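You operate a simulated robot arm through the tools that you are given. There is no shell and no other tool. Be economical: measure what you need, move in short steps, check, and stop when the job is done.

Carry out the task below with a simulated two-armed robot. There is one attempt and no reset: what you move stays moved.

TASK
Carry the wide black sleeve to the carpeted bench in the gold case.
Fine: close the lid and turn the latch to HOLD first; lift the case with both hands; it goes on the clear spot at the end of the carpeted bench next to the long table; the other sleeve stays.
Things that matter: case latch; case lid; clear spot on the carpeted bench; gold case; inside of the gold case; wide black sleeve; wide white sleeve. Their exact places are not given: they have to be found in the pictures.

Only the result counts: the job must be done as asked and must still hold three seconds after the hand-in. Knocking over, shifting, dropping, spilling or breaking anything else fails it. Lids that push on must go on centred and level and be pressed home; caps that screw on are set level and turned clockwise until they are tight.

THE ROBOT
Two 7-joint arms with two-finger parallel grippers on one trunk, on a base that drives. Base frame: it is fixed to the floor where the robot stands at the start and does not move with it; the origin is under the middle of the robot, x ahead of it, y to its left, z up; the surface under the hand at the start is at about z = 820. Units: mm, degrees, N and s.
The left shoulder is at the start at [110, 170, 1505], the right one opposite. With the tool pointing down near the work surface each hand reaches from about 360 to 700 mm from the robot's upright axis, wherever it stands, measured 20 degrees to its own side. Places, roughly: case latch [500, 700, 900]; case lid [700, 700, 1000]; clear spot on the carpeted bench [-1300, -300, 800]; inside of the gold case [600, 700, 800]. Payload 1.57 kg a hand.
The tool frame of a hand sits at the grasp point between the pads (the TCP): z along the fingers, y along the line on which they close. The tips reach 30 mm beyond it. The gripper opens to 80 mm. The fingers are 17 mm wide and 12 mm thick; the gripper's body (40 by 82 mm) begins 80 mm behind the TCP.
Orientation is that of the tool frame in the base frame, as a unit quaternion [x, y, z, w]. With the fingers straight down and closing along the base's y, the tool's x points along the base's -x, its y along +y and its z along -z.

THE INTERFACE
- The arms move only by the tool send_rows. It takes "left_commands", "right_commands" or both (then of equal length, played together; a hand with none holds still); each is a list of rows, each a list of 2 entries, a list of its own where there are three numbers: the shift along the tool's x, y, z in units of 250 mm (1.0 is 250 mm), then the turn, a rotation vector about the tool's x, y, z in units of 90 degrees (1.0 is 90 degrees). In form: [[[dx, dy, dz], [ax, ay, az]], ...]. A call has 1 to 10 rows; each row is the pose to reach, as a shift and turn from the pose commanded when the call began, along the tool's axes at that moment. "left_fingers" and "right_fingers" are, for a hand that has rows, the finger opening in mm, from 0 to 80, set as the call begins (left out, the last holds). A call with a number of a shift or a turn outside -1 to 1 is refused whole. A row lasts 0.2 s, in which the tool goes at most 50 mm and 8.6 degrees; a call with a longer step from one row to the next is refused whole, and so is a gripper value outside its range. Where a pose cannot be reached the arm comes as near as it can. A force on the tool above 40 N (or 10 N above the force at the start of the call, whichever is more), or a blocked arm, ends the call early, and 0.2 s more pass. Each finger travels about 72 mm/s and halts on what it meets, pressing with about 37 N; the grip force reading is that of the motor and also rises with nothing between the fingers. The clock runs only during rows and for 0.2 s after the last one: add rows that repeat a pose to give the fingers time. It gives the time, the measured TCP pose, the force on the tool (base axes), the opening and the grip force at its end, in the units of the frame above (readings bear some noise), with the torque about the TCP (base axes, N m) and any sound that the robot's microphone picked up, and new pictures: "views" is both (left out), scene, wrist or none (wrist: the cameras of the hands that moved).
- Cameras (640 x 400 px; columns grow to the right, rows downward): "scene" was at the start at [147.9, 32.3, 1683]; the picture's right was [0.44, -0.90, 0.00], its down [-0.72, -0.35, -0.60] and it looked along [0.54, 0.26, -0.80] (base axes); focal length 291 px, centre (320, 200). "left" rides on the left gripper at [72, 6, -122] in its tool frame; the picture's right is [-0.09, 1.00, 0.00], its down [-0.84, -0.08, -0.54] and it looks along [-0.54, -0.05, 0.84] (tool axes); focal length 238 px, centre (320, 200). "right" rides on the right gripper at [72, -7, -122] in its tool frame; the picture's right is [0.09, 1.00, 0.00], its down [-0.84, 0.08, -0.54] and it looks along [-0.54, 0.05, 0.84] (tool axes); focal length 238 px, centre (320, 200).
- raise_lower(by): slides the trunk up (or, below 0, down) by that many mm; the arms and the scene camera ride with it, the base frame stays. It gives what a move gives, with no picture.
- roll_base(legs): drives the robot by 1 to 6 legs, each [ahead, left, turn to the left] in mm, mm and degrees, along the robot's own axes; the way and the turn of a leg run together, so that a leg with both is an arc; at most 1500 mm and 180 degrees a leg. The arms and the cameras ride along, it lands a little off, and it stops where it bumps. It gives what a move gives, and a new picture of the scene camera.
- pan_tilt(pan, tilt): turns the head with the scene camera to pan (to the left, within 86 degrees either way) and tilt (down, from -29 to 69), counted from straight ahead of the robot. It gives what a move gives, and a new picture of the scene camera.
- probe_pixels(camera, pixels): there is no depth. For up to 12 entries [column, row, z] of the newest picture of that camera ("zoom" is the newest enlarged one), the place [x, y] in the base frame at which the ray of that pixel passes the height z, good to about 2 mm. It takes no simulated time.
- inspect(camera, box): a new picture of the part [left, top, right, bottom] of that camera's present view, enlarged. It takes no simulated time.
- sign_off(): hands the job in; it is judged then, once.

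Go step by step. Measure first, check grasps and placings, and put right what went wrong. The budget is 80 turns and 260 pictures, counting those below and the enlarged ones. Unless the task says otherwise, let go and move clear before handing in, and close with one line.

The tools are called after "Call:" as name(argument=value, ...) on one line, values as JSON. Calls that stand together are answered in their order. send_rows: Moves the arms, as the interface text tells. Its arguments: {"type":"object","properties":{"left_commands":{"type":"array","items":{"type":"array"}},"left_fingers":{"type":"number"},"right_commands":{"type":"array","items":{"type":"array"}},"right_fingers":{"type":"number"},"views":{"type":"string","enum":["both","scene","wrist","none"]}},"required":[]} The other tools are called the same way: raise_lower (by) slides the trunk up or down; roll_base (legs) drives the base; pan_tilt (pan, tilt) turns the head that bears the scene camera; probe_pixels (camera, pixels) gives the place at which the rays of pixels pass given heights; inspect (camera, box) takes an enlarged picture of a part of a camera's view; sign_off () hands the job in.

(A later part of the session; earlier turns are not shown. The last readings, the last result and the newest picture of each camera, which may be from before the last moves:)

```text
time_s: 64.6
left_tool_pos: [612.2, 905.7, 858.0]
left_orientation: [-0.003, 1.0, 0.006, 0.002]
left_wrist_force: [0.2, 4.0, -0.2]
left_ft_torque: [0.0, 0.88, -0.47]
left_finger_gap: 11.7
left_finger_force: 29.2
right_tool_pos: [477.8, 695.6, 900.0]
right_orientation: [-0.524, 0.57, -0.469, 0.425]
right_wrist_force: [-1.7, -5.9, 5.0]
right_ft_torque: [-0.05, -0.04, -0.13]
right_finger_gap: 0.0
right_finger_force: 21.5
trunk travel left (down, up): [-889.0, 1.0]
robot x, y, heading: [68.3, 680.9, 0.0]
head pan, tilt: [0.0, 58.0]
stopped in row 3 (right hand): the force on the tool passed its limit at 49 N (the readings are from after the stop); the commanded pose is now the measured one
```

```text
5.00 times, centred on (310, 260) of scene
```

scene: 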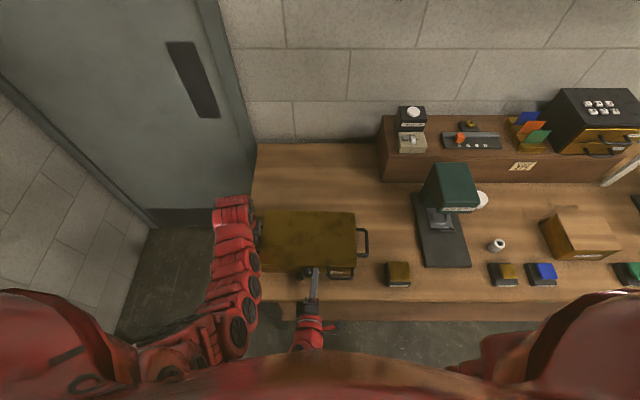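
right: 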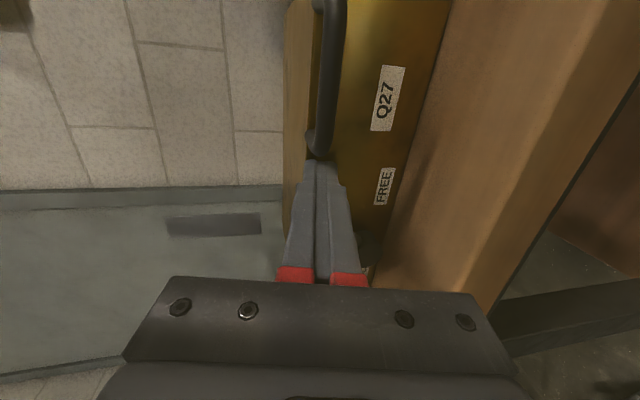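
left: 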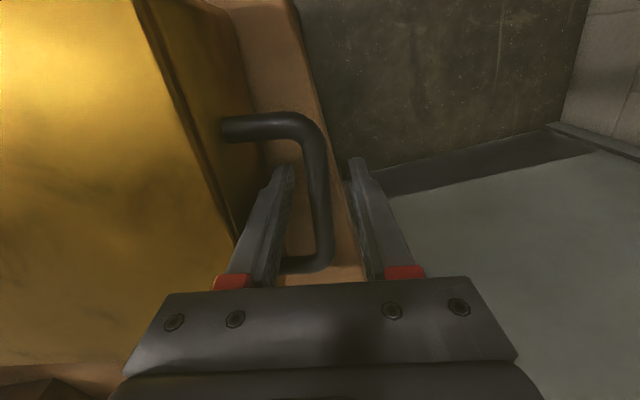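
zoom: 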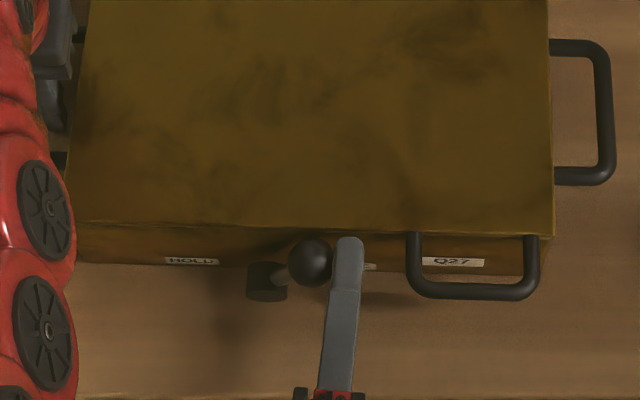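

The lever didn't turn under 49 N, though the case shifted about 7 mm. I'll back off and look closely at the latch and lid seam.

Call:
send_rows(right_commands=[[[0.04, 0, 0.003], [0, 0, 0]], [[0.045, 0.03, -0.1], [0, 0, 0]], [[0.05, 0.05, -0.2], [0, 0, 0]], [[0.05, 0.05, -0.25], [0, 0, 0]]], views="wrist")

Call:
inspect(camera="right", box=[280, 60, 440, 280])

Call:
inspect(camera="scene", box=[280, 240, 340, 290])

```text
time_s: 65.6
left_tool_pos: [614.3, 904.2, 858.7]
left_orientation: [-0.002, 1.0, 0.004, 0.003]
left_wrist_force: [-1.8, -0.5, 0.0]
left_ft_torque: [0.03, 0.23, -0.5]
left_finger_gap: 11.6
left_finger_force: 29.2
right_tool_pos: [411.8, 691.7, 900.6]
right_orientation: [-0.525, 0.57, -0.469, 0.424]
right_wrist_force: [0.5, 0.0, 0.1]
right_ft_torque: [0.03, -0.02, 0.03]
right_finger_gap: 0.1
right_finger_force: 21.4
trunk travel left (down, up): [-889.0, 1.0]
robot x, y, heading: [68.1, 683.3, -0.0]
head pan, tilt: [0.0, 58.0]
```

right: 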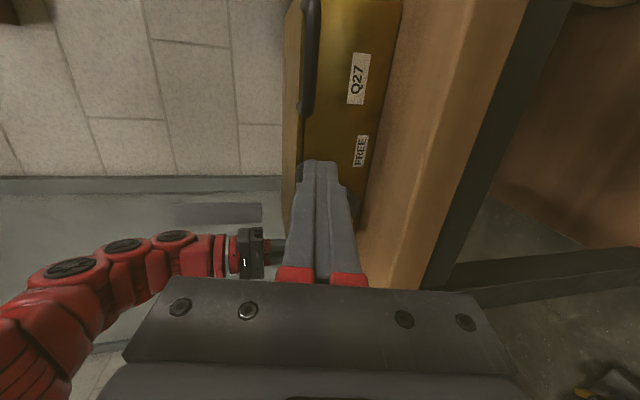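

```text
1.82 times, centred on (360, 170) of right
```

zoom: 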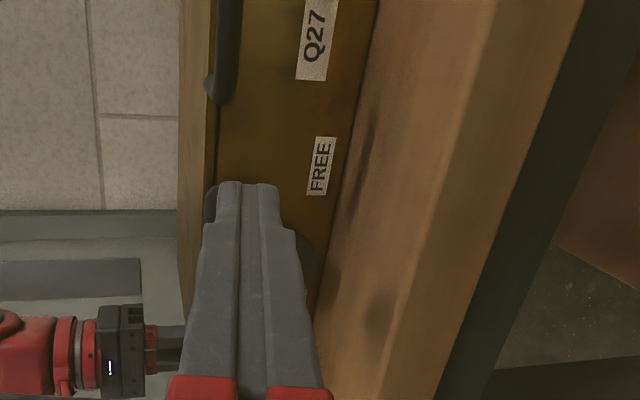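

```text
8.00 times, centred on (310, 265) of scene
```

zoom: 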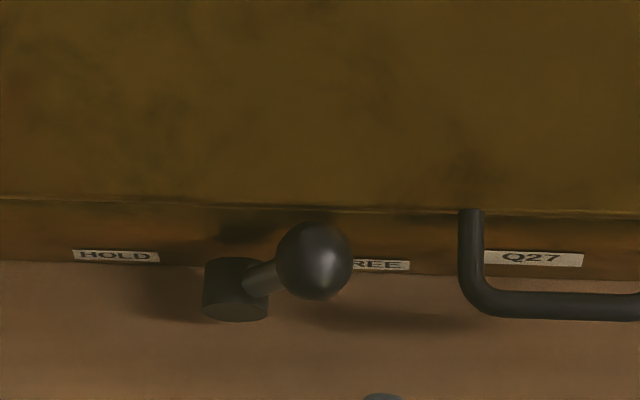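

Seam may be slightly proud; I'll press the lid's front edge down firmly with the closed fingers before retrying the latch.

Call:
send_rows(right_commands=[[[0, -0.156, -0.034], [0, 0, 0]], [[-0.096, -0.155, -0.041], [0, 0, 0]], [[-0.11, -0.19, 0.12], [0, 0, 0]], [[-0.12, -0.22, 0.26], [0, 0, 0]], [[-0.132, -0.25, 0.4], [0, 0, 0]], [[-0.132, -0.18, 0.415], [0, 0, 0]], [[-0.132, -0.13, 0.426], [0, 0, 0]], [[-0.132, -0.093, 0.434], [0, 0, 0]], [[-0.132, -0.046, 0.444], [0, 0, 0]]], views="scene")

Call:
inspect(camera="scene", box=[250, 210, 370, 290])

```text
time_s: 67.2
left_tool_pos: [611.8, 907.2, 858.3]
left_orientation: [-0.003, 1.0, 0.007, 0.004]
left_wrist_force: [-1.2, 2.8, 4.9]
left_ft_torque: [-0.08, -0.66, -0.3]
left_finger_gap: 11.5
left_finger_force: 29.0
right_tool_pos: [526.3, 713.8, 916.9]
right_orientation: [-0.521, 0.566, -0.474, 0.429]
right_wrist_force: [-5.2, -0.9, 10.5]
right_ft_torque: [-0.01, -0.23, -0.04]
right_finger_gap: 0.0
right_finger_force: 21.1
trunk travel left (down, up): [-889.0, 1.0]
robot x, y, heading: [66.0, 679.2, -0.2]
head pan, tilt: [0.0, 58.0]
stopped in row 8 (right hand): the force on the tool passed its limit at 42 N (the readings are from after the stop); the commanded pose is now the measured one
```

scene: 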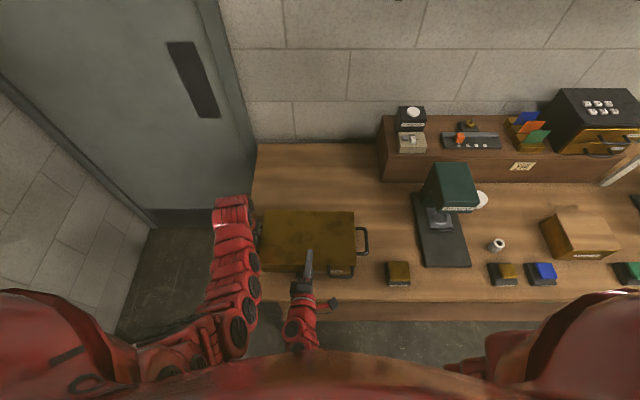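

```text
5.00 times, centred on (310, 250) of scene
```

zoom: 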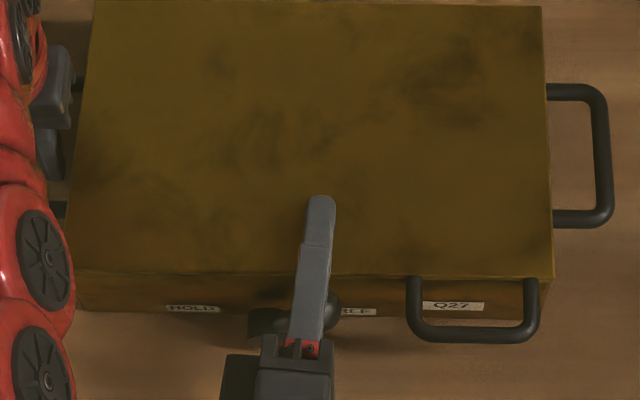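

The lid is firmly shut (42 N press). I'll now grip the lever's ball and turn it about its axis; first retract and level the hand.

Call:
send_rows(right_commands=[[[0, -0.098, -0.021], [0, 0, 0]], [[0.014, -0.06, -0.19], [0, 0, 0]], [[0.029, -0.022, -0.363], [0.05, 0, 0]], [[0.044, 0.056, -0.53], [0.1, 0, 0]], [[0.044, 0.056, -0.53], [0.135, 0, 0]], [[0.044, 0.056, -0.53], [0.135, 0, 0]]], views="none")

Call:
send_rows(right_commands=[[[0, 0, 0], [0, 0, 0.094]], [[0, 0, 0], [0, 0, 0.188]], [[0, 0, 0], [0, 0, 0.282]], [[0, 0, 0], [0, 0, 0.376]], [[0, 0, 0], [0, 0, 0.47]], [[0, 0, 0], [0, 0, 0.564]], [[0, 0, 0], [0, 0, 0.658]], [[0, 0, 0], [0, 0, 0.752]], [[0, 0, 0], [0, 0, 0.846]], [[0, 0, 0], [0, 0, 0.94]]], right_fingers=54, views="wrist")

```text
time_s: 68.7
left_tool_pos: [611.8, 906.9, 859.2]
left_orientation: [-0.003, 1.0, 0.007, 0.003]
left_wrist_force: [-6.9, 5.2, 13.2]
left_ft_torque: [-0.03, -0.48, -0.3]
left_finger_gap: 11.7
left_finger_force: 29.2
right_tool_pos: [393.1, 715.5, 926.5]
right_orientation: [0.473, -0.513, 0.53, -0.482]
right_wrist_force: [0.4, -0.9, -0.6]
right_ft_torque: [-0.01, 0.01, 0.0]
right_finger_gap: 0.0
right_finger_force: 21.6
trunk travel left (down, up): [-889.0, 1.0]
robot x, y, heading: [65.9, 682.2, -0.1]
head pan, tilt: [0.0, 58.0]
```

```text
time_s: 70.8
left_tool_pos: [611.4, 906.2, 858.9]
left_orientation: [-0.003, 1.0, 0.005, 0.003]
left_wrist_force: [-7.5, 5.9, 12.4]
left_ft_torque: [-0.08, -0.16, -0.27]
left_finger_gap: 11.7
left_finger_force: 29.1
right_tool_pos: [393.7, 715.6, 927.5]
right_orientation: [-0.003, 0.698, -0.068, 0.713]
right_wrist_force: [0.8, 0.0, -1.4]
right_ft_torque: [-0.01, -0.01, 0.01]
right_finger_gap: 54.0
right_finger_force: 0.1
trunk travel left (down, up): [-889.0, 1.0]
robot x, y, heading: [65.6, 683.0, -0.1]
head pan, tilt: [0.0, 58.0]
```

right: 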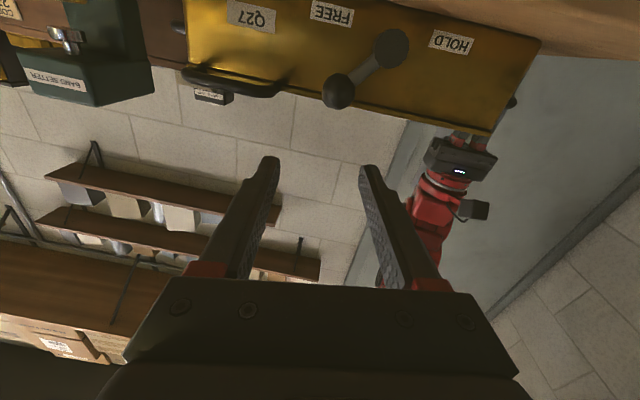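

A clear frontal view: boss at (392,47), ball at (338,92), lever 40–50° toward FREE. I'll roll the hand 44° so the pads face along the lever's path, then straddle the ball.

Call:
send_rows(right_commands=[[[0.03, 0.003, 0], [0, 0, 0.082]], [[0.06, 0.006, 0], [0, 0, 0.164]], [[0.09, 0.009, 0], [0, 0, 0.246]], [[0.12, 0.012, 0], [0, 0, 0.328]], [[0.159, 0.016, -0.004], [0, 0, 0.41]], [[0.159, 0.016, -0.004], [0, 0, 0.49]], [[0.161, 0.031, 0.15], [0, 0, 0.49]], [[0.164, 0.046, 0.32], [0, 0, 0.49]], [[0.164, 0.046, 0.32], [0, 0, 0.49]]], right_fingers=62)

Call:
inspect(camera="scene", box=[250, 220, 370, 300])

```text
time_s: 72.8
left_tool_pos: [613.4, 903.7, 859.2]
left_orientation: [-0.003, 1.0, 0.005, 0.003]
left_wrist_force: [1.2, -4.0, 11.6]
left_ft_torque: [0.06, 0.66, 0.37]
left_finger_gap: 11.8
left_finger_force: 28.8
right_tool_pos: [467.4, 716.7, 919.6]
right_orientation: [0.257, 0.649, 0.204, 0.687]
right_wrist_force: [1.1, -1.4, 0.4]
right_ft_torque: [0.01, -0.01, 0.0]
right_finger_gap: 62.1
right_finger_force: 0.0
right hand out of reach, approached as far as the arm can: row 5, 6, 7, 8, 9
trunk travel left (down, up): [-889.0, 1.0]
robot x, y, heading: [68.3, 680.6, -0.0]
head pan, tilt: [0.0, 58.0]
```

scene: 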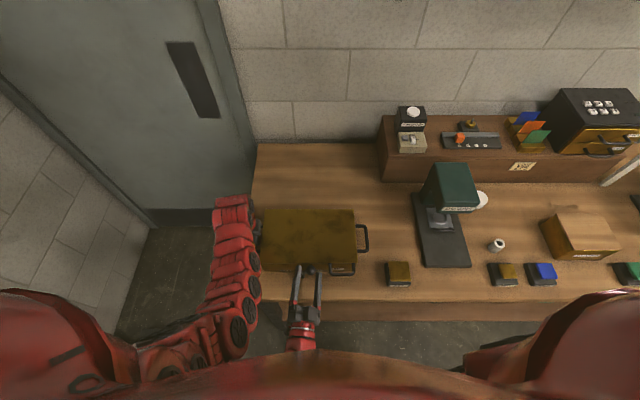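
right: 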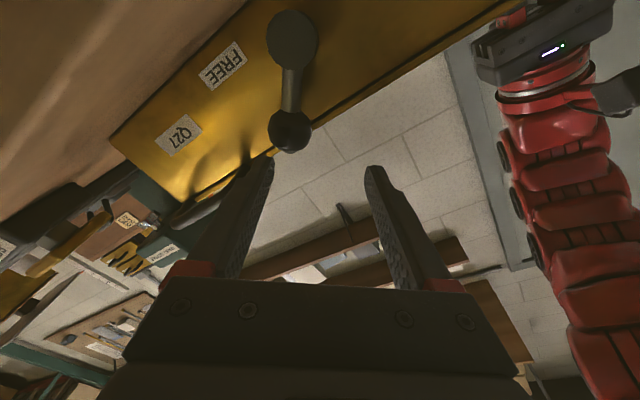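

```text
5.00 times, centred on (310, 260) of scene
```

zoom: 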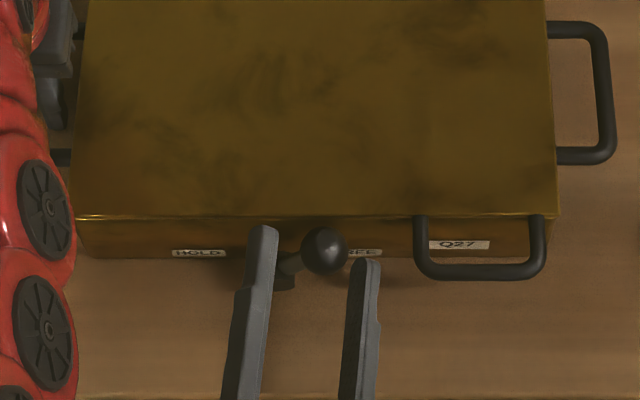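

The right arm can't get low enough here with the trunk at the top. I'll retract it, free and raise the left hand, lower the trunk 70, and regrip.

Call:
send_rows(right_commands=[[[0, 0, -0.16], [0, 0, 0]], [[0, 0, -0.32], [0, 0, 0]], [[0, 0, -0.36], [0, 0, 0]], [[0, 0, -0.36], [0, 0, 0]], [[0, 0, -0.36], [0, 0, 0]], [[0, 0, -0.36], [0, 0, 0]]], left_commands=[[[0, 0, 0], [0, 0, 0]], [[0, 0, 0], [0, 0, 0]], [[0, 0, 0], [0, 0, 0]], [[0, 0, -0.15], [0, 0, 0]], [[0, 0, -0.3], [0, 0, 0]], [[0, 0, -0.42], [0, 0, 0]]], left_fingers=36, views="none")

Call:
raise_lower(by=-70)

Call:
send_rows(left_commands=[[[0, 0, 0], [0, 0, 0]]], right_commands=[[[0, 0, 0], [0, 0, 0]]], views="both")

```text
time_s: 74.2
left_tool_pos: [612.7, 903.6, 961.8]
left_orientation: [-0.004, 1.0, 0.007, 0.002]
left_wrist_force: [-0.3, 0.1, 0.5]
left_ft_torque: [0.0, -0.01, 0.0]
left_finger_gap: 35.8
left_finger_force: 0.0
right_tool_pos: [395.6, 729.4, 920.3]
right_orientation: [0.257, 0.65, 0.203, 0.686]
right_wrist_force: [0.1, 0.4, -0.6]
right_ft_torque: [-0.01, 0.0, 0.02]
right_finger_gap: 62.1
right_finger_force: 0.0
right hand out of reach, approached as far as the arm can: row 2, 3, 4, 5, 6
trunk travel left (down, up): [-889.0, 1.0]
robot x, y, heading: [66.9, 682.2, -0.0]
head pan, tilt: [0.0, 58.0]
```

```text
time_s: 75.3
left_tool_pos: [612.8, 904.6, 891.8]
left_orientation: [-0.004, 1.0, 0.006, 0.003]
left_wrist_force: [0.9, -1.0, 0.0]
left_ft_torque: [-0.01, -0.02, 0.03]
left_finger_gap: 36.0
left_finger_force: 0.0
right_tool_pos: [395.4, 729.2, 850.8]
right_orientation: [0.258, 0.65, 0.203, 0.686]
right_wrist_force: [0.6, -0.6, 0.1]
right_ft_torque: [0.0, 0.01, 0.01]
right_finger_gap: 61.9
right_finger_force: 0.0
trunk travel left (down, up): [-819.0, 71.0]
robot x, y, heading: [68.6, 683.3, -0.0]
head pan, tilt: [0.0, 58.0]
```

```text
time_s: 75.7
left_tool_pos: [613.3, 904.4, 892.1]
left_orientation: [-0.004, 1.0, 0.006, 0.002]
left_wrist_force: [0.5, -0.5, 0.1]
left_ft_torque: [0.01, 0.02, 0.03]
left_finger_gap: 36.0
left_finger_force: 0.1
right_tool_pos: [396.3, 728.6, 850.8]
right_orientation: [0.259, 0.65, 0.203, 0.686]
right_wrist_force: [0.3, 0.1, -0.4]
right_ft_torque: [0.03, 0.01, 0.02]
right_finger_gap: 62.0
right_finger_force: 0.0
trunk travel left (down, up): [-819.0, 71.0]
robot x, y, heading: [68.5, 682.5, -0.3]
head pan, tilt: [0.0, 58.0]
```

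scene: 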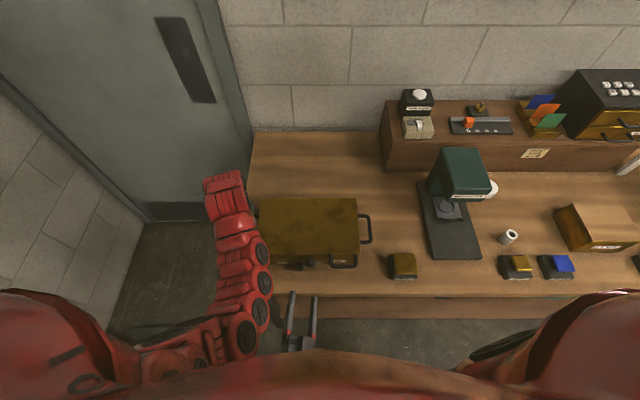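
right: 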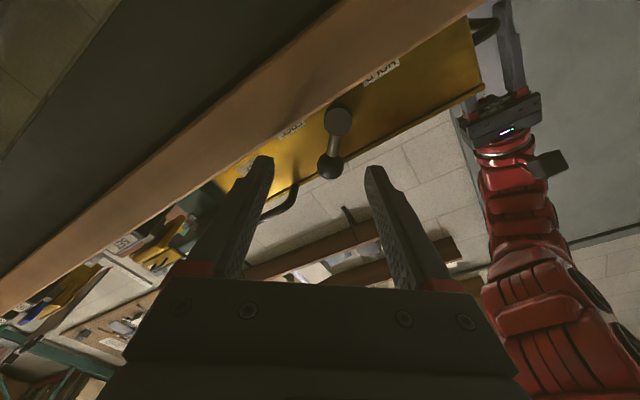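
left: 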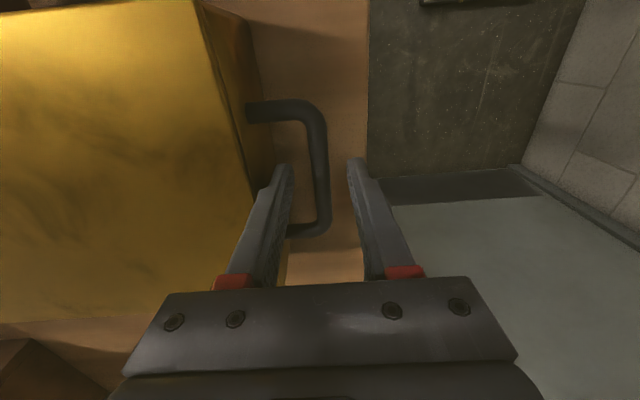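

Ball now at (496,713,884). Regripping the left handle, and moving the right hand to straddle the ball.

Call:
send_rows(left_commands=[[[0, 0, 0.07], [0, 0, 0]], [[0, 0, 0.136], [0, 0, 0]], [[0, 0, 0.136], [0, 0, 0]]], right_commands=[[[-0.137, 0.039, 0.008], [0, 0, 0]], [[-0.126, 0.049, 0.16], [0, 0, 0]], [[-0.115, 0.058, 0.323], [0, 0, 0]]], views="none")

Call:
send_rows(left_commands=[[[0, 0, 0], [0, 0, 0]], [[0, 0, 0], [0, 0, 0]], [[0, 0, 0], [0, 0, 0]]], left_fingers=0, views="scene")

Call:
inspect(camera="scene", box=[250, 220, 370, 300])

Call:
inspect(camera="right", box=[160, 40, 480, 240])

```text
time_s: 76.5
left_tool_pos: [614.5, 904.4, 857.6]
left_orientation: [-0.004, 1.0, 0.006, 0.003]
left_wrist_force: [-0.4, -0.9, 0.2]
left_ft_torque: [-0.03, 0.03, -0.04]
left_finger_gap: 36.0
left_finger_force: 0.1
right_tool_pos: [475.3, 715.8, 884.2]
right_orientation: [0.257, 0.65, 0.204, 0.685]
right_wrist_force: [0.7, 0.2, 0.2]
right_ft_torque: [0.02, -0.03, 0.01]
right_finger_gap: 62.1
right_finger_force: 0.0
trunk travel left (down, up): [-819.0, 71.0]
robot x, y, heading: [64.7, 682.8, 0.0]
head pan, tilt: [0.0, 58.0]
```

```text
time_s: 77.3
left_tool_pos: [613.3, 904.4, 858.8]
left_orientation: [-0.004, 1.0, 0.007, 0.003]
left_wrist_force: [-1.6, -1.7, 1.2]
left_ft_torque: [-0.02, 0.02, 0.32]
left_finger_gap: 11.6
left_finger_force: 28.4
right_tool_pos: [473.7, 715.1, 884.6]
right_orientation: [0.258, 0.649, 0.204, 0.686]
right_wrist_force: [-0.5, 0.2, -0.4]
right_ft_torque: [0.01, -0.02, -0.01]
right_finger_gap: 61.9
right_finger_force: 0.0
trunk travel left (down, up): [-819.0, 71.0]
robot x, y, heading: [69.7, 683.6, 0.2]
head pan, tilt: [0.0, 58.0]
```

scene: 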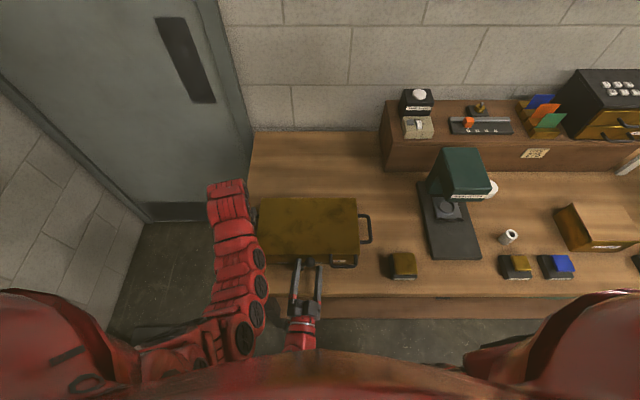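

```text
5.00 times, centred on (310, 260) of scene
```

zoom: 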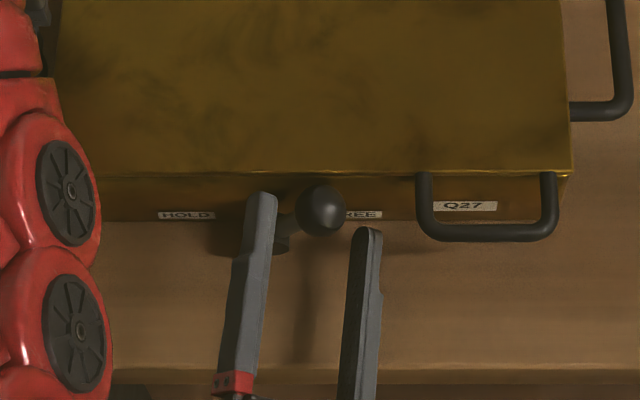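

```text
2.00 times, centred on (320, 140) of right
```

zoom: 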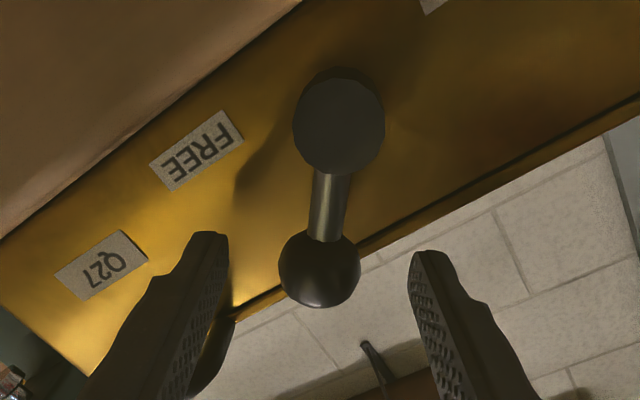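

The ball is neatly between the pads. Closing on it, then turning 20° slowly to test.

Call:
send_rows(right_commands=[[[0, 0, 0], [0, 0, 0]], [[0, 0, 0], [0, 0, 0]], [[0, 0, 0], [0, 0, 0]], [[0, 0, 0], [0, 0, 0]], [[0, 0, 0], [0, 0, 0]]], right_fingers=10, views="none")

Call:
send_rows(right_commands=[[[0.0005, 0.0137, 0], [0, 0, -0.044]], [[0.0019, 0.027, 0], [0, 0, -0.089]], [[0.0043, 0.041, 0], [0, 0, -0.133]], [[0.0076, 0.054, 0], [0, 0, -0.178]], [[0.0118, 0.067, 0], [0, 0, -0.222]], [[0.0118, 0.067, 0], [0, 0, -0.222]]], views="wrist")

Call:
inspect(camera="right", box=[160, 40, 480, 240])

```text
time_s: 78.5
left_tool_pos: [612.1, 905.4, 857.3]
left_orientation: [-0.003, 1.0, 0.006, 0.002]
left_wrist_force: [-0.5, -2.3, 0.0]
left_ft_torque: [0.06, 0.05, 0.25]
left_finger_gap: 11.3
left_finger_force: 28.7
right_tool_pos: [473.4, 715.1, 884.7]
right_orientation: [0.257, 0.649, 0.203, 0.686]
right_wrist_force: [0.0, 0.2, 2.5]
right_ft_torque: [-0.03, 0.01, -0.06]
right_finger_gap: 28.8
right_finger_force: 37.4
trunk travel left (down, up): [-819.0, 71.0]
robot x, y, heading: [67.2, 684.2, 0.3]
head pan, tilt: [0.0, 58.0]
```

```text
time_s: 79.9
left_tool_pos: [613.9, 906.7, 858.9]
left_orientation: [-0.003, 1.0, 0.007, 0.003]
left_wrist_force: [9.8, 10.8, -0.2]
left_ft_torque: [-0.12, -0.3, 0.43]
left_finger_gap: 11.8
left_finger_force: 29.4
right_tool_pos: [475.5, 729.8, 892.9]
right_orientation: [0.141, 0.684, 0.081, 0.711]
right_wrist_force: [-13.1, -10.3, 7.1]
right_ft_torque: [-0.28, -0.69, -0.51]
right_finger_gap: 28.8
right_finger_force: 37.1
trunk travel left (down, up): [-819.0, 71.0]
robot x, y, heading: [69.0, 681.6, -0.2]
head pan, tilt: [0.0, 58.0]
```

right: 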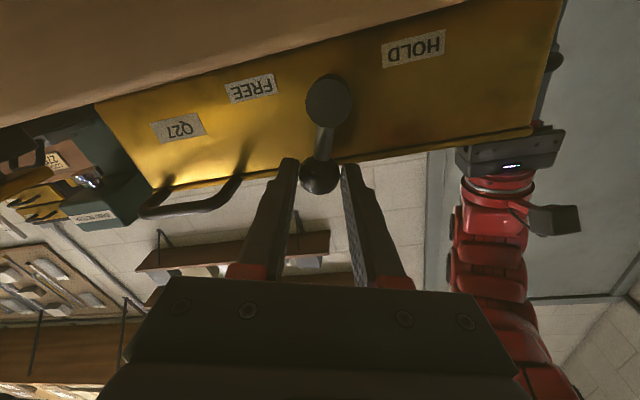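

```text
2.00 times, centred on (320, 140) of right
```

zoom: 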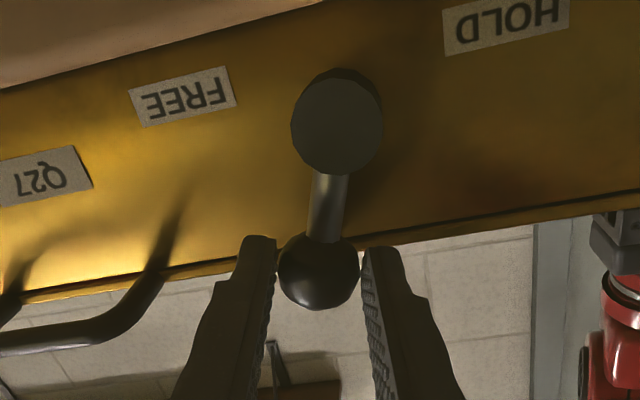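

The lever turns when gripped. Continuing another 45°.

Call:
send_rows(right_commands=[[[0.0007, 0.017, -0.004], [0, 0, -0.056]], [[0.003, 0.034, -0.008], [0, 0, -0.111]], [[0.0067, 0.051, -0.008], [0, 0, -0.167]], [[0.0118, 0.067, -0.008], [0, 0, -0.222]], [[0.0184, 0.083, -0.008], [0, 0, -0.278]], [[0.0263, 0.098, -0.008], [0, 0, -0.333]], [[0.0354, 0.1124, -0.008], [0, 0, -0.389]], [[0.0459, 0.126, -0.008], [0, 0, -0.444]], [[0.0574, 0.1386, -0.008], [0, 0, -0.5]], [[0.0574, 0.1386, -0.008], [0, 0, -0.5]]], views="wrist")

Call:
inspect(camera="right", box=[160, 40, 480, 240])

```text
time_s: 82.1
left_tool_pos: [613.0, 903.6, 859.2]
left_orientation: [-0.002, 1.0, 0.006, 0.004]
left_wrist_force: [8.4, 2.2, 7.1]
left_ft_torque: [-0.07, 0.19, 0.55]
left_finger_gap: 11.5
left_finger_force: 29.0
right_tool_pos: [478.1, 767.9, 887.4]
right_orientation: [-0.133, 0.687, -0.196, 0.687]
right_wrist_force: [-10.0, -2.0, -0.4]
right_ft_torque: [0.05, -0.08, 0.21]
right_finger_gap: 28.6
right_finger_force: 36.6
trunk travel left (down, up): [-819.0, 71.0]
robot x, y, heading: [67.5, 684.8, -0.3]
head pan, tilt: [0.0, 58.0]
```

right: 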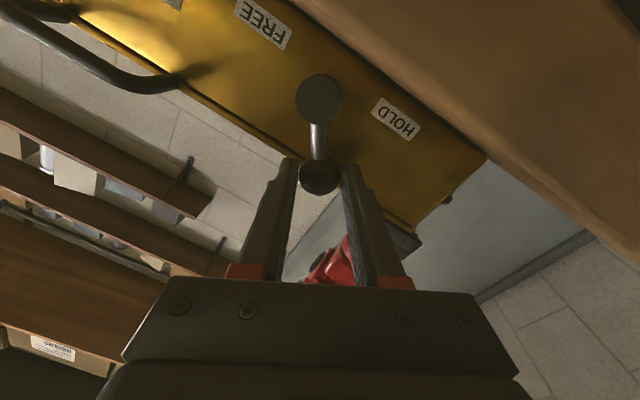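

```text
2.00 times, centred on (320, 140) of right
```

zoom: 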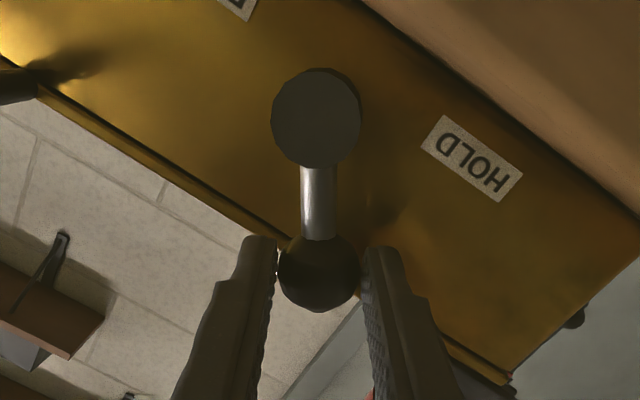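

Lever is now about 63° (start 129°). Turning another 18° and watching force for the stop.

Call:
send_rows(right_commands=[[[0.0003, 0.0103, 0], [0, 0, -0.033]], [[0.001, 0.02, 0], [0, 0, -0.067]], [[0.0024, 0.031, 0], [0, 0, -0.1]], [[0.0043, 0.041, 0], [0, 0, -0.133]], [[0.0067, 0.051, 0], [0, 0, -0.167]], [[0.0096, 0.0605, 0], [0, 0, -0.2]], [[0.0096, 0.0605, 0], [0, 0, -0.2]]], views="wrist")

Call:
inspect(camera="right", box=[160, 40, 480, 240])

```text
time_s: 83.4
left_tool_pos: [612.7, 908.2, 860.5]
left_orientation: [-0.005, 1.0, 0.01, 0.003]
left_wrist_force: [0.9, 0.3, 0.9]
left_ft_torque: [0.0, 0.48, 0.52]
left_finger_gap: 11.6
left_finger_force: 29.0
right_tool_pos: [479.3, 776.6, 884.0]
right_orientation: [-0.22, 0.661, -0.293, 0.655]
right_wrist_force: [-3.9, -5.9, 7.7]
right_ft_torque: [0.22, 0.28, -0.6]
right_finger_gap: 28.8
right_finger_force: 36.9
trunk travel left (down, up): [-819.0, 71.0]
robot x, y, heading: [68.7, 684.8, 0.0]
head pan, tilt: [0.0, 58.0]
stopped in row 6 (right hand): the force on the tool passed its limit at 42 N (the readings are from after the stop); the commanded pose is now the measured one
```

right: 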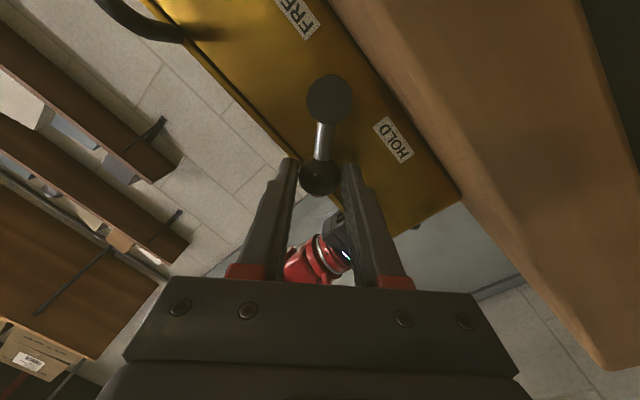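

```text
2.00 times, centred on (320, 140) of right
```

zoom: 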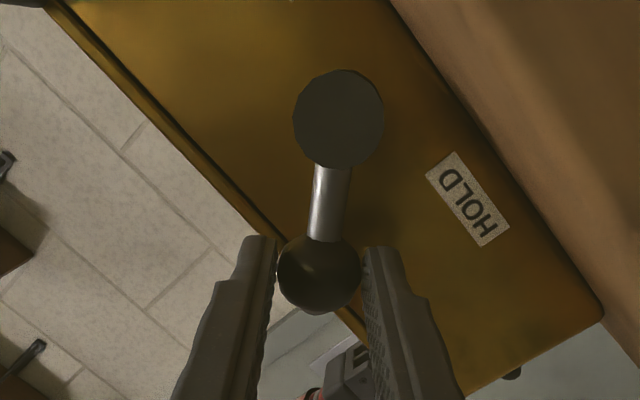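

The lever hit its stop at HOLD (mirror of the start angle). Releasing, retracting and checking.

Call:
send_rows(right_commands=[[[0, 0, 0], [0, 0, 0]], [[0, 0, 0], [0, 0, 0]], [[0, 0, -0.1], [0, 0, 0]], [[0, 0, -0.28], [0, 0, 0]], [[0, 0, -0.36], [0, 0, 0]]], right_fingers=62, views="both")

Call:
inspect(camera="scene", box=[250, 180, 390, 290])

Call:
inspect(camera="right", box=[160, 0, 480, 200])

```text
time_s: 84.6
left_tool_pos: [613.1, 907.0, 858.5]
left_orientation: [-0.005, 1.0, 0.01, 0.003]
left_wrist_force: [-0.6, -1.3, 7.5]
left_ft_torque: [-0.03, -0.14, 0.46]
left_finger_gap: 11.7
left_finger_force: 29.3
right_tool_pos: [389.5, 784.8, 881.4]
right_orientation: [-0.221, 0.661, -0.292, 0.655]
right_wrist_force: [0.7, 0.2, -0.6]
right_ft_torque: [0.02, 0.02, -0.01]
right_finger_gap: 62.0
right_finger_force: 0.1
trunk travel left (down, up): [-819.0, 71.0]
robot x, y, heading: [69.8, 682.8, 0.0]
head pan, tilt: [0.0, 58.0]
```

scene: 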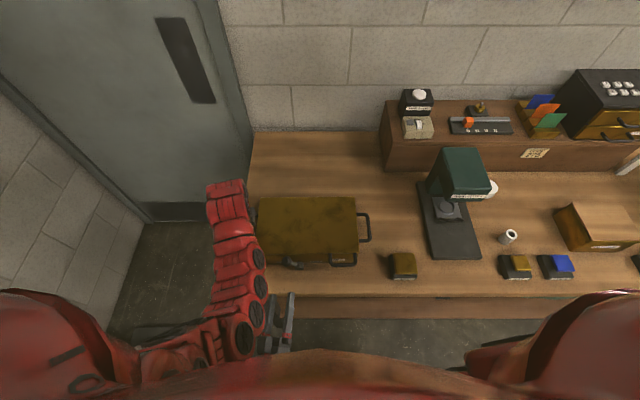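
right: 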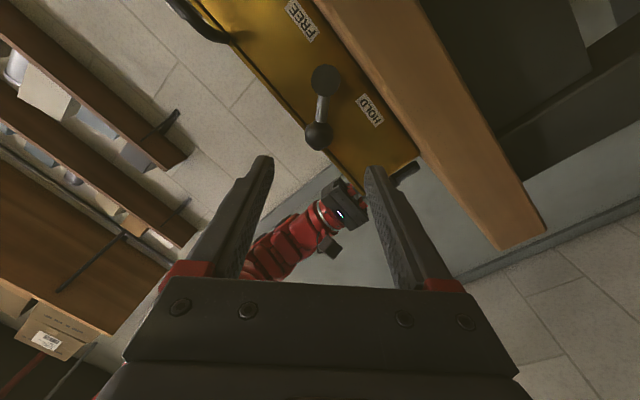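

```text
3.64 times, centred on (320, 235) of scene
```

zoom: 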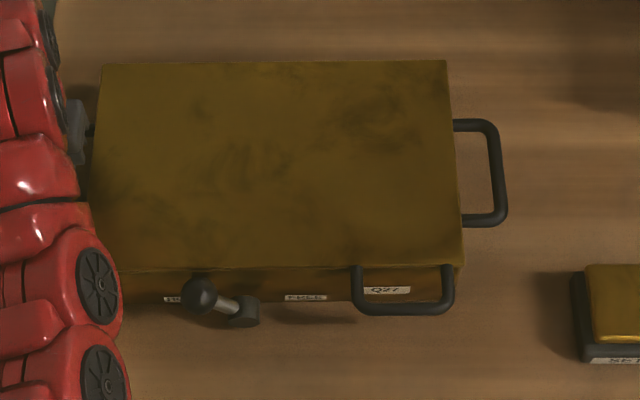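

```text
2.00 times, centred on (320, 100) of right
```

zoom: 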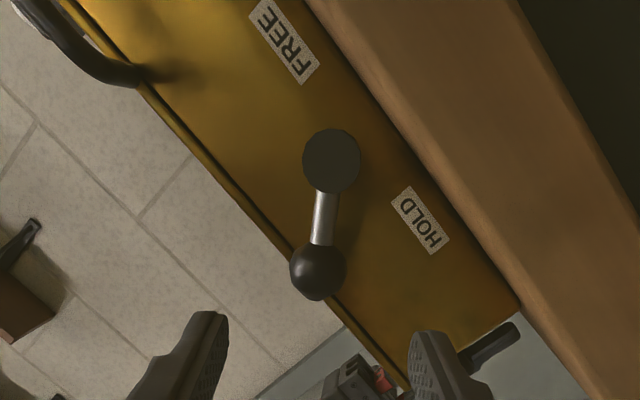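

The latch is at HOLD. Next I bring the right hand back to tool-down for the right handle: first roll back and rise, then pitch down.

Call:
send_rows(right_commands=[[[-0.002, -0.136, 0.012], [0, 0, 0.08]], [[-0.003, -0.273, 0.025], [0, 0, 0.16]], [[-0.005, -0.409, 0.037], [0, 0, 0.24]], [[-0.006, -0.545, 0.049], [0, 0, 0.32]], [[-0.008, -0.682, 0.062], [0, 0, 0.4]], [[-0.009, -0.818, 0.074], [0, 0, 0.474]]], views="none")

Call:
send_rows(right_commands=[[[0, 0, 0.05], [0, 0.094, 0]], [[0, 0, 0.1], [0, 0.188, 0]], [[0, 0, 0.15], [0, 0.282, 0]], [[0, 0, 0.2], [0, 0.376, 0]], [[0, 0, 0.25], [0, 0.47, 0]], [[0, 0, 0.3], [0, 0.564, 0]], [[0, 0, 0.35], [0, 0.658, 0]], [[0, 0, 0.4], [0, 0.752, 0]], [[0, 0, 0.45], [0, 0.846, 0]], [[0, 0, 0.5], [0, 0.94, 0]]], right_fingers=36, views="both")

```text
time_s: 86.0
left_tool_pos: [612.6, 907.8, 858.8]
left_orientation: [-0.005, 1.0, 0.01, 0.003]
left_wrist_force: [2.4, -0.3, 8.7]
left_ft_torque: [0.09, 0.05, 0.49]
left_finger_gap: 11.7
left_finger_force: 28.7
right_tool_pos: [389.5, 635.0, 1020.2]
right_orientation: [0.035, 0.696, -0.033, 0.717]
right_wrist_force: [0.1, 0.5, -0.2]
right_ft_torque: [0.0, -0.01, 0.03]
right_finger_gap: 62.0
right_finger_force: 0.1
trunk travel left (down, up): [-819.0, 71.0]
robot x, y, heading: [70.7, 679.4, 0.0]
head pan, tilt: [0.0, 58.0]
```

```text
time_s: 88.2
left_tool_pos: [613.5, 906.6, 858.7]
left_orientation: [-0.004, 1.0, 0.011, 0.001]
left_wrist_force: [2.2, 1.3, 6.9]
left_ft_torque: [-0.05, 0.9, 0.45]
left_finger_gap: 11.6
left_finger_force: 29.0
right_tool_pos: [514.1, 624.2, 1024.6]
right_orientation: [0.046, 0.997, -0.001, 0.061]
right_wrist_force: [-0.5, -0.1, 0.2]
right_ft_torque: [0.02, -0.04, 0.05]
right_finger_gap: 35.8
right_finger_force: 0.1
right hand out of reach, approached as far as the arm can: row 3, 4, 5, 6, 7, 8, 9
trunk travel left (down, up): [-819.0, 71.0]
robot x, y, heading: [68.1, 683.6, -0.0]
head pan, tilt: [0.0, 58.0]
```

scene: 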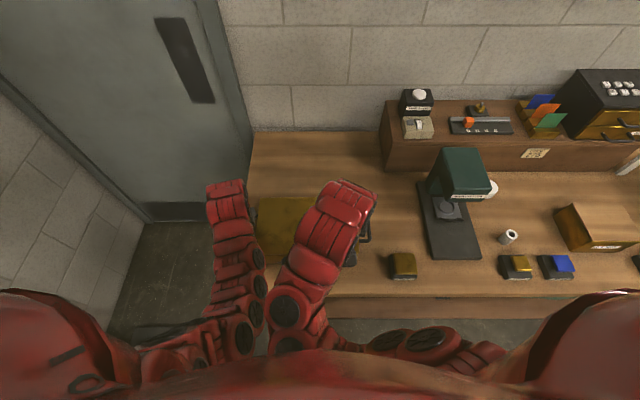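
right: 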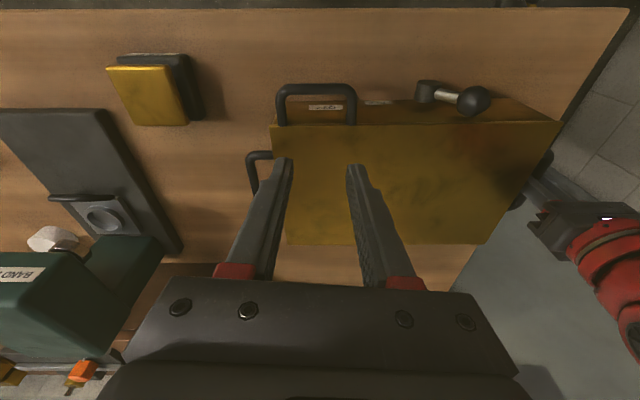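

Nearly tool-down. Correcting the small pitch/yaw and moving above the right handle.

Call:
send_rows(right_commands=[[[-0.1, -0.085, 0.03], [0, 0.04, -0.03]], [[-0.2, -0.17, 0.06], [0, 0.078, -0.058]], [[-0.3, -0.255, 0.12], [0, 0.078, -0.058]], [[-0.394, -0.34, 0.208], [0, 0.078, -0.058]], [[-0.394, -0.34, 0.208], [0, 0.078, -0.058]]], views="wrist")

Call:
inspect(camera="right", box=[220, 60, 420, 200])

```text
time_s: 89.4
left_tool_pos: [612.0, 908.1, 859.6]
left_orientation: [-0.006, 1.0, 0.009, 0.003]
left_wrist_force: [-1.5, 0.1, 4.9]
left_ft_torque: [-0.06, 0.25, 0.46]
left_finger_gap: 11.6
left_finger_force: 28.8
right_tool_pos: [609.8, 529.3, 985.1]
right_orientation: [0.003, 1.0, -0.002, 0.001]
right_wrist_force: [0.0, -0.2, 0.0]
right_ft_torque: [-0.02, 0.05, 0.01]
right_finger_gap: 36.2
right_finger_force: 0.0
right hand out of reach, approached as far as the arm can: row 2
trunk travel left (down, up): [-819.0, 71.0]
robot x, y, heading: [68.6, 683.6, 0.0]
head pan, tilt: [0.0, 58.0]
```

right: 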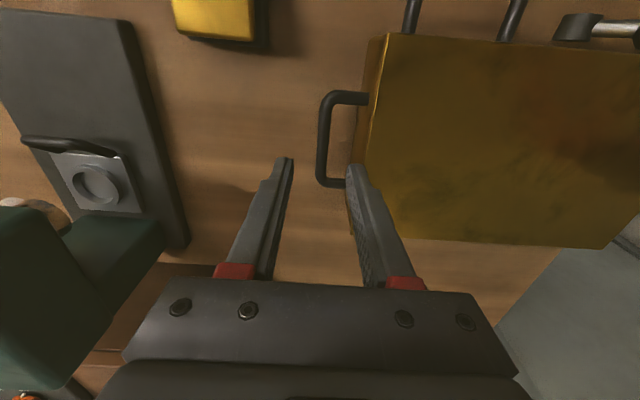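

```text
2.86 times, centred on (320, 130) of right
```

zoom: 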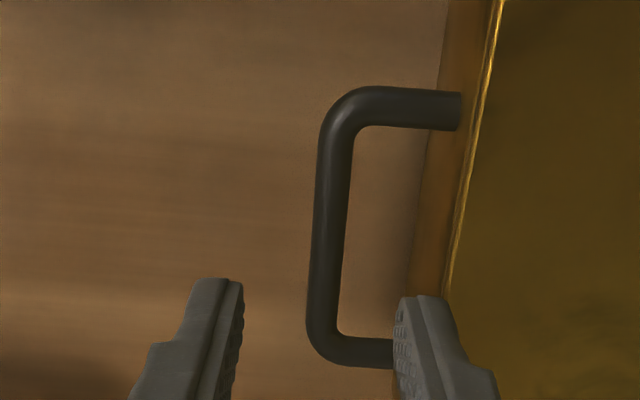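

Call:
probe_pixels(camera="zoom", pixels=[[330, 220, 860], [338, 130, 860], [322, 320, 860], [330, 220, 850]])

```text
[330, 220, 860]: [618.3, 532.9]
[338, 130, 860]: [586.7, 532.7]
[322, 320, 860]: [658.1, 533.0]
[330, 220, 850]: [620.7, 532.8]
```

Bar centre (620,533). Descending and closing on the right handle.

Call:
send_rows(right_commands=[[[-0.036, 0.015, 0.12], [0, 0, 0]], [[-0.036, 0.015, 0.28], [0, 0, 0]], [[-0.036, 0.015, 0.42], [0, 0, 0]], [[-0.036, 0.015, 0.508], [0, 0, 0]], [[-0.036, 0.015, 0.508], [0, 0, 0]]], views="wrist")

Call:
send_rows(right_commands=[[[0, 0, 0], [0, 0, 0]], [[0, 0, 0], [0, 0, 0]], [[0, 0, 0], [0, 0, 0]]], right_fingers=0, views="none")

```text
time_s: 90.6
left_tool_pos: [611.8, 908.0, 859.7]
left_orientation: [-0.005, 1.0, 0.009, 0.003]
left_wrist_force: [-1.4, 2.1, 2.8]
left_ft_torque: [-0.03, -0.02, 0.45]
left_finger_gap: 11.6
left_finger_force: 28.4
right_tool_pos: [618.1, 532.8, 859.0]
right_orientation: [0.003, 1.0, -0.002, 0.001]
right_wrist_force: [-0.1, 1.2, -0.2]
right_ft_torque: [0.0, 0.0, 0.0]
right_finger_gap: 36.2
right_finger_force: 0.0
trunk travel left (down, up): [-819.0, 71.0]
robot x, y, heading: [67.1, 681.5, 0.2]
head pan, tilt: [0.0, 58.0]
```

right: 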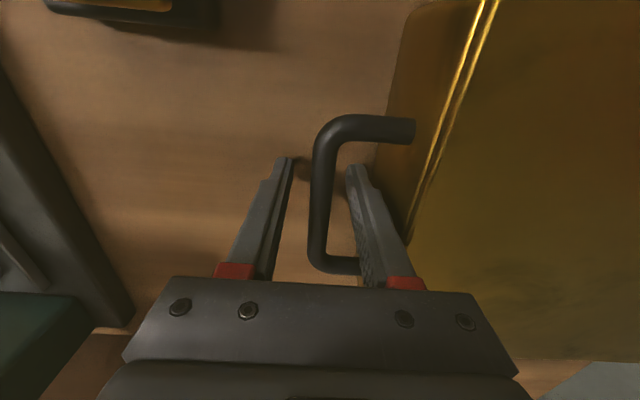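

```text
time_s: 91.4
left_tool_pos: [612.4, 906.5, 858.4]
left_orientation: [-0.005, 1.0, 0.009, 0.003]
left_wrist_force: [-1.4, -3.3, 4.8]
left_ft_torque: [0.02, -0.03, 0.45]
left_finger_gap: 11.5
left_finger_force: 29.5
right_tool_pos: [618.3, 533.5, 859.4]
right_orientation: [0.001, 1.0, -0.002, 0.0]
right_wrist_force: [-1.0, 6.4, 1.4]
right_ft_torque: [-0.11, -0.04, 0.05]
right_finger_gap: 11.6
right_finger_force: 29.0
trunk travel left (down, up): [-819.0, 71.0]
robot x, y, heading: [67.4, 680.8, 0.0]
head pan, tilt: [0.0, 58.0]
```

Both handles are gripped. Lifting with the trunk so both hands rise together.

Call:
raise_lower(by=60)

Call:
pan_tilt(pan=0, tilt=50)

```text
time_s: 92.4
left_tool_pos: [613.9, 908.1, 916.5]
left_orientation: [-0.004, 1.0, 0.009, 0.002]
left_wrist_force: [1.7, -8.2, -4.9]
left_ft_torque: [0.15, -0.1, 0.45]
left_finger_gap: 11.9
left_finger_force: 28.6
right_tool_pos: [619.8, 533.3, 918.0]
right_orientation: [0.002, 1.0, -0.003, 0.0]
right_wrist_force: [-2.1, 9.6, -5.7]
right_ft_torque: [-0.09, 0.13, 0.05]
right_finger_gap: 11.7
right_finger_force: 29.2
trunk travel left (down, up): [-879.0, 11.0]
robot x, y, heading: [68.8, 682.0, -0.0]
head pan, tilt: [0.0, 58.0]
```

```text
time_s: 93.1
left_tool_pos: [612.6, 906.6, 917.9]
left_orientation: [-0.005, 1.0, 0.009, 0.002]
left_wrist_force: [1.7, -11.2, -5.6]
left_ft_torque: [0.16, 0.06, 0.43]
left_finger_gap: 11.5
left_finger_force: 28.3
right_tool_pos: [619.0, 533.6, 917.5]
right_orientation: [0.002, 1.0, -0.002, 0.0]
right_wrist_force: [-2.1, 11.8, -5.3]
right_ft_torque: [-0.18, -0.08, 0.04]
right_finger_gap: 11.5
right_finger_force: 29.3
trunk travel left (down, up): [-879.0, 11.0]
robot x, y, heading: [67.5, 685.0, -0.1]
head pan, tilt: [0.0, 50.0]
```

scene: 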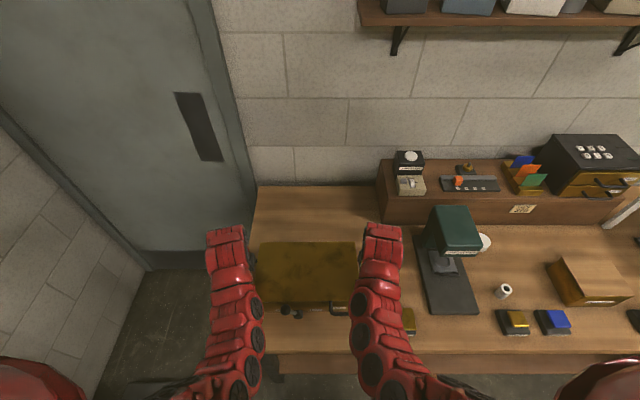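

Lifted, about 5.5 N in each hand. Backing away from the table, then looking right/behind.

Call:
roll_base(legs=[[-200, 0, 0], [-180, 0, 0]])

Call:
pan_tilt(pan=-86, tilt=35)

Call:
pan_tilt(pan=86, tilt=35)

```text
time_s: 95.8
left_tool_pos: [233.5, 907.5, 918.0]
left_orientation: [-0.006, 1.0, 0.008, 0.001]
left_wrist_force: [1.6, -19.4, -5.3]
left_ft_torque: [0.27, 0.09, 0.41]
left_finger_gap: 11.6
left_finger_force: 29.4
right_tool_pos: [239.1, 532.4, 916.9]
right_orientation: [0.002, 1.0, -0.002, -0.001]
right_wrist_force: [-1.4, 18.9, -5.3]
right_ft_torque: [-0.25, -0.05, 0.02]
right_finger_gap: 11.9
right_finger_force: 28.8
trunk travel left (down, up): [-879.0, 11.0]
robot x, y, heading: [-310.4, 678.5, -0.1]
head pan, tilt: [0.0, 50.0]
```

scene: 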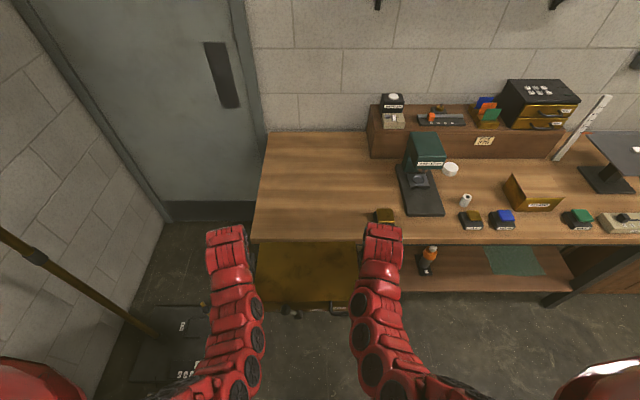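

```text
time_s: 97.4
left_tool_pos: [232.7, 908.0, 918.5]
left_orientation: [-0.005, 1.0, 0.008, 0.002]
left_wrist_force: [1.7, -1.6, -4.0]
left_ft_torque: [0.03, -0.22, 0.48]
left_finger_gap: 11.7
left_finger_force: 29.0
right_tool_pos: [238.0, 532.3, 918.4]
right_orientation: [0.002, 1.0, -0.002, 0.0]
right_wrist_force: [-2.4, 1.7, -6.0]
right_ft_torque: [-0.02, 0.18, 0.02]
right_finger_gap: 11.7
right_finger_force: 28.6
trunk travel left (down, up): [-879.0, 11.0]
robot x, y, heading: [-315.2, 679.6, 0.1]
head pan, tilt: [-85.9, 35.0]
```

scene: 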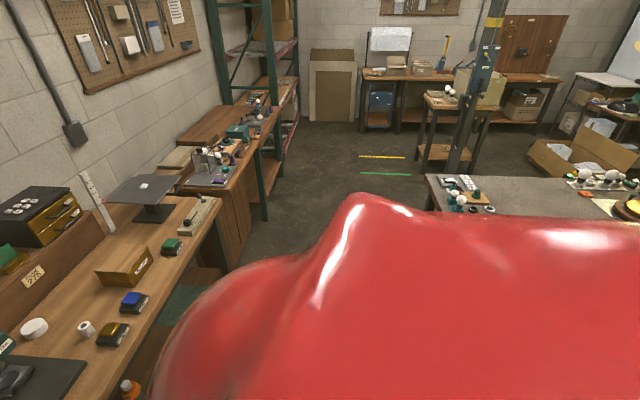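

```text
time_s: 100.0
left_tool_pos: [232.6, 907.5, 918.3]
left_orientation: [-0.005, 1.0, 0.008, 0.002]
left_wrist_force: [1.2, -2.4, -5.9]
left_ft_torque: [0.04, 0.01, 0.45]
left_finger_gap: 11.8
left_finger_force: 29.5
right_tool_pos: [238.8, 533.6, 917.4]
right_orientation: [0.002, 1.0, -0.002, 0.0]
right_wrist_force: [-1.6, 2.0, -5.1]
right_ft_torque: [-0.03, -0.04, 0.01]
right_finger_gap: 11.8
right_finger_force: 29.0
trunk travel left (down, up): [-879.0, 11.0]
robot x, y, heading: [-316.8, 678.4, 0.0]
head pan, tilt: [85.9, 35.0]
```

scene: 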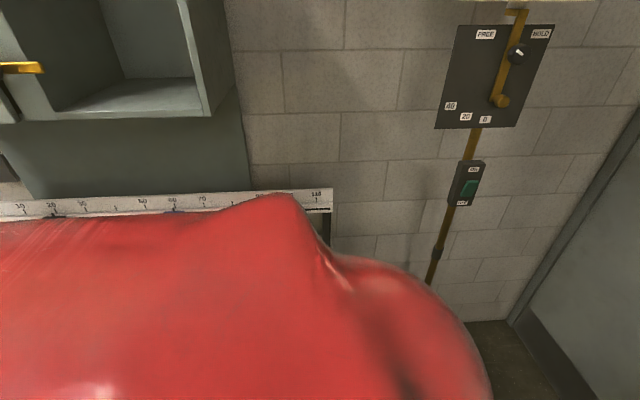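

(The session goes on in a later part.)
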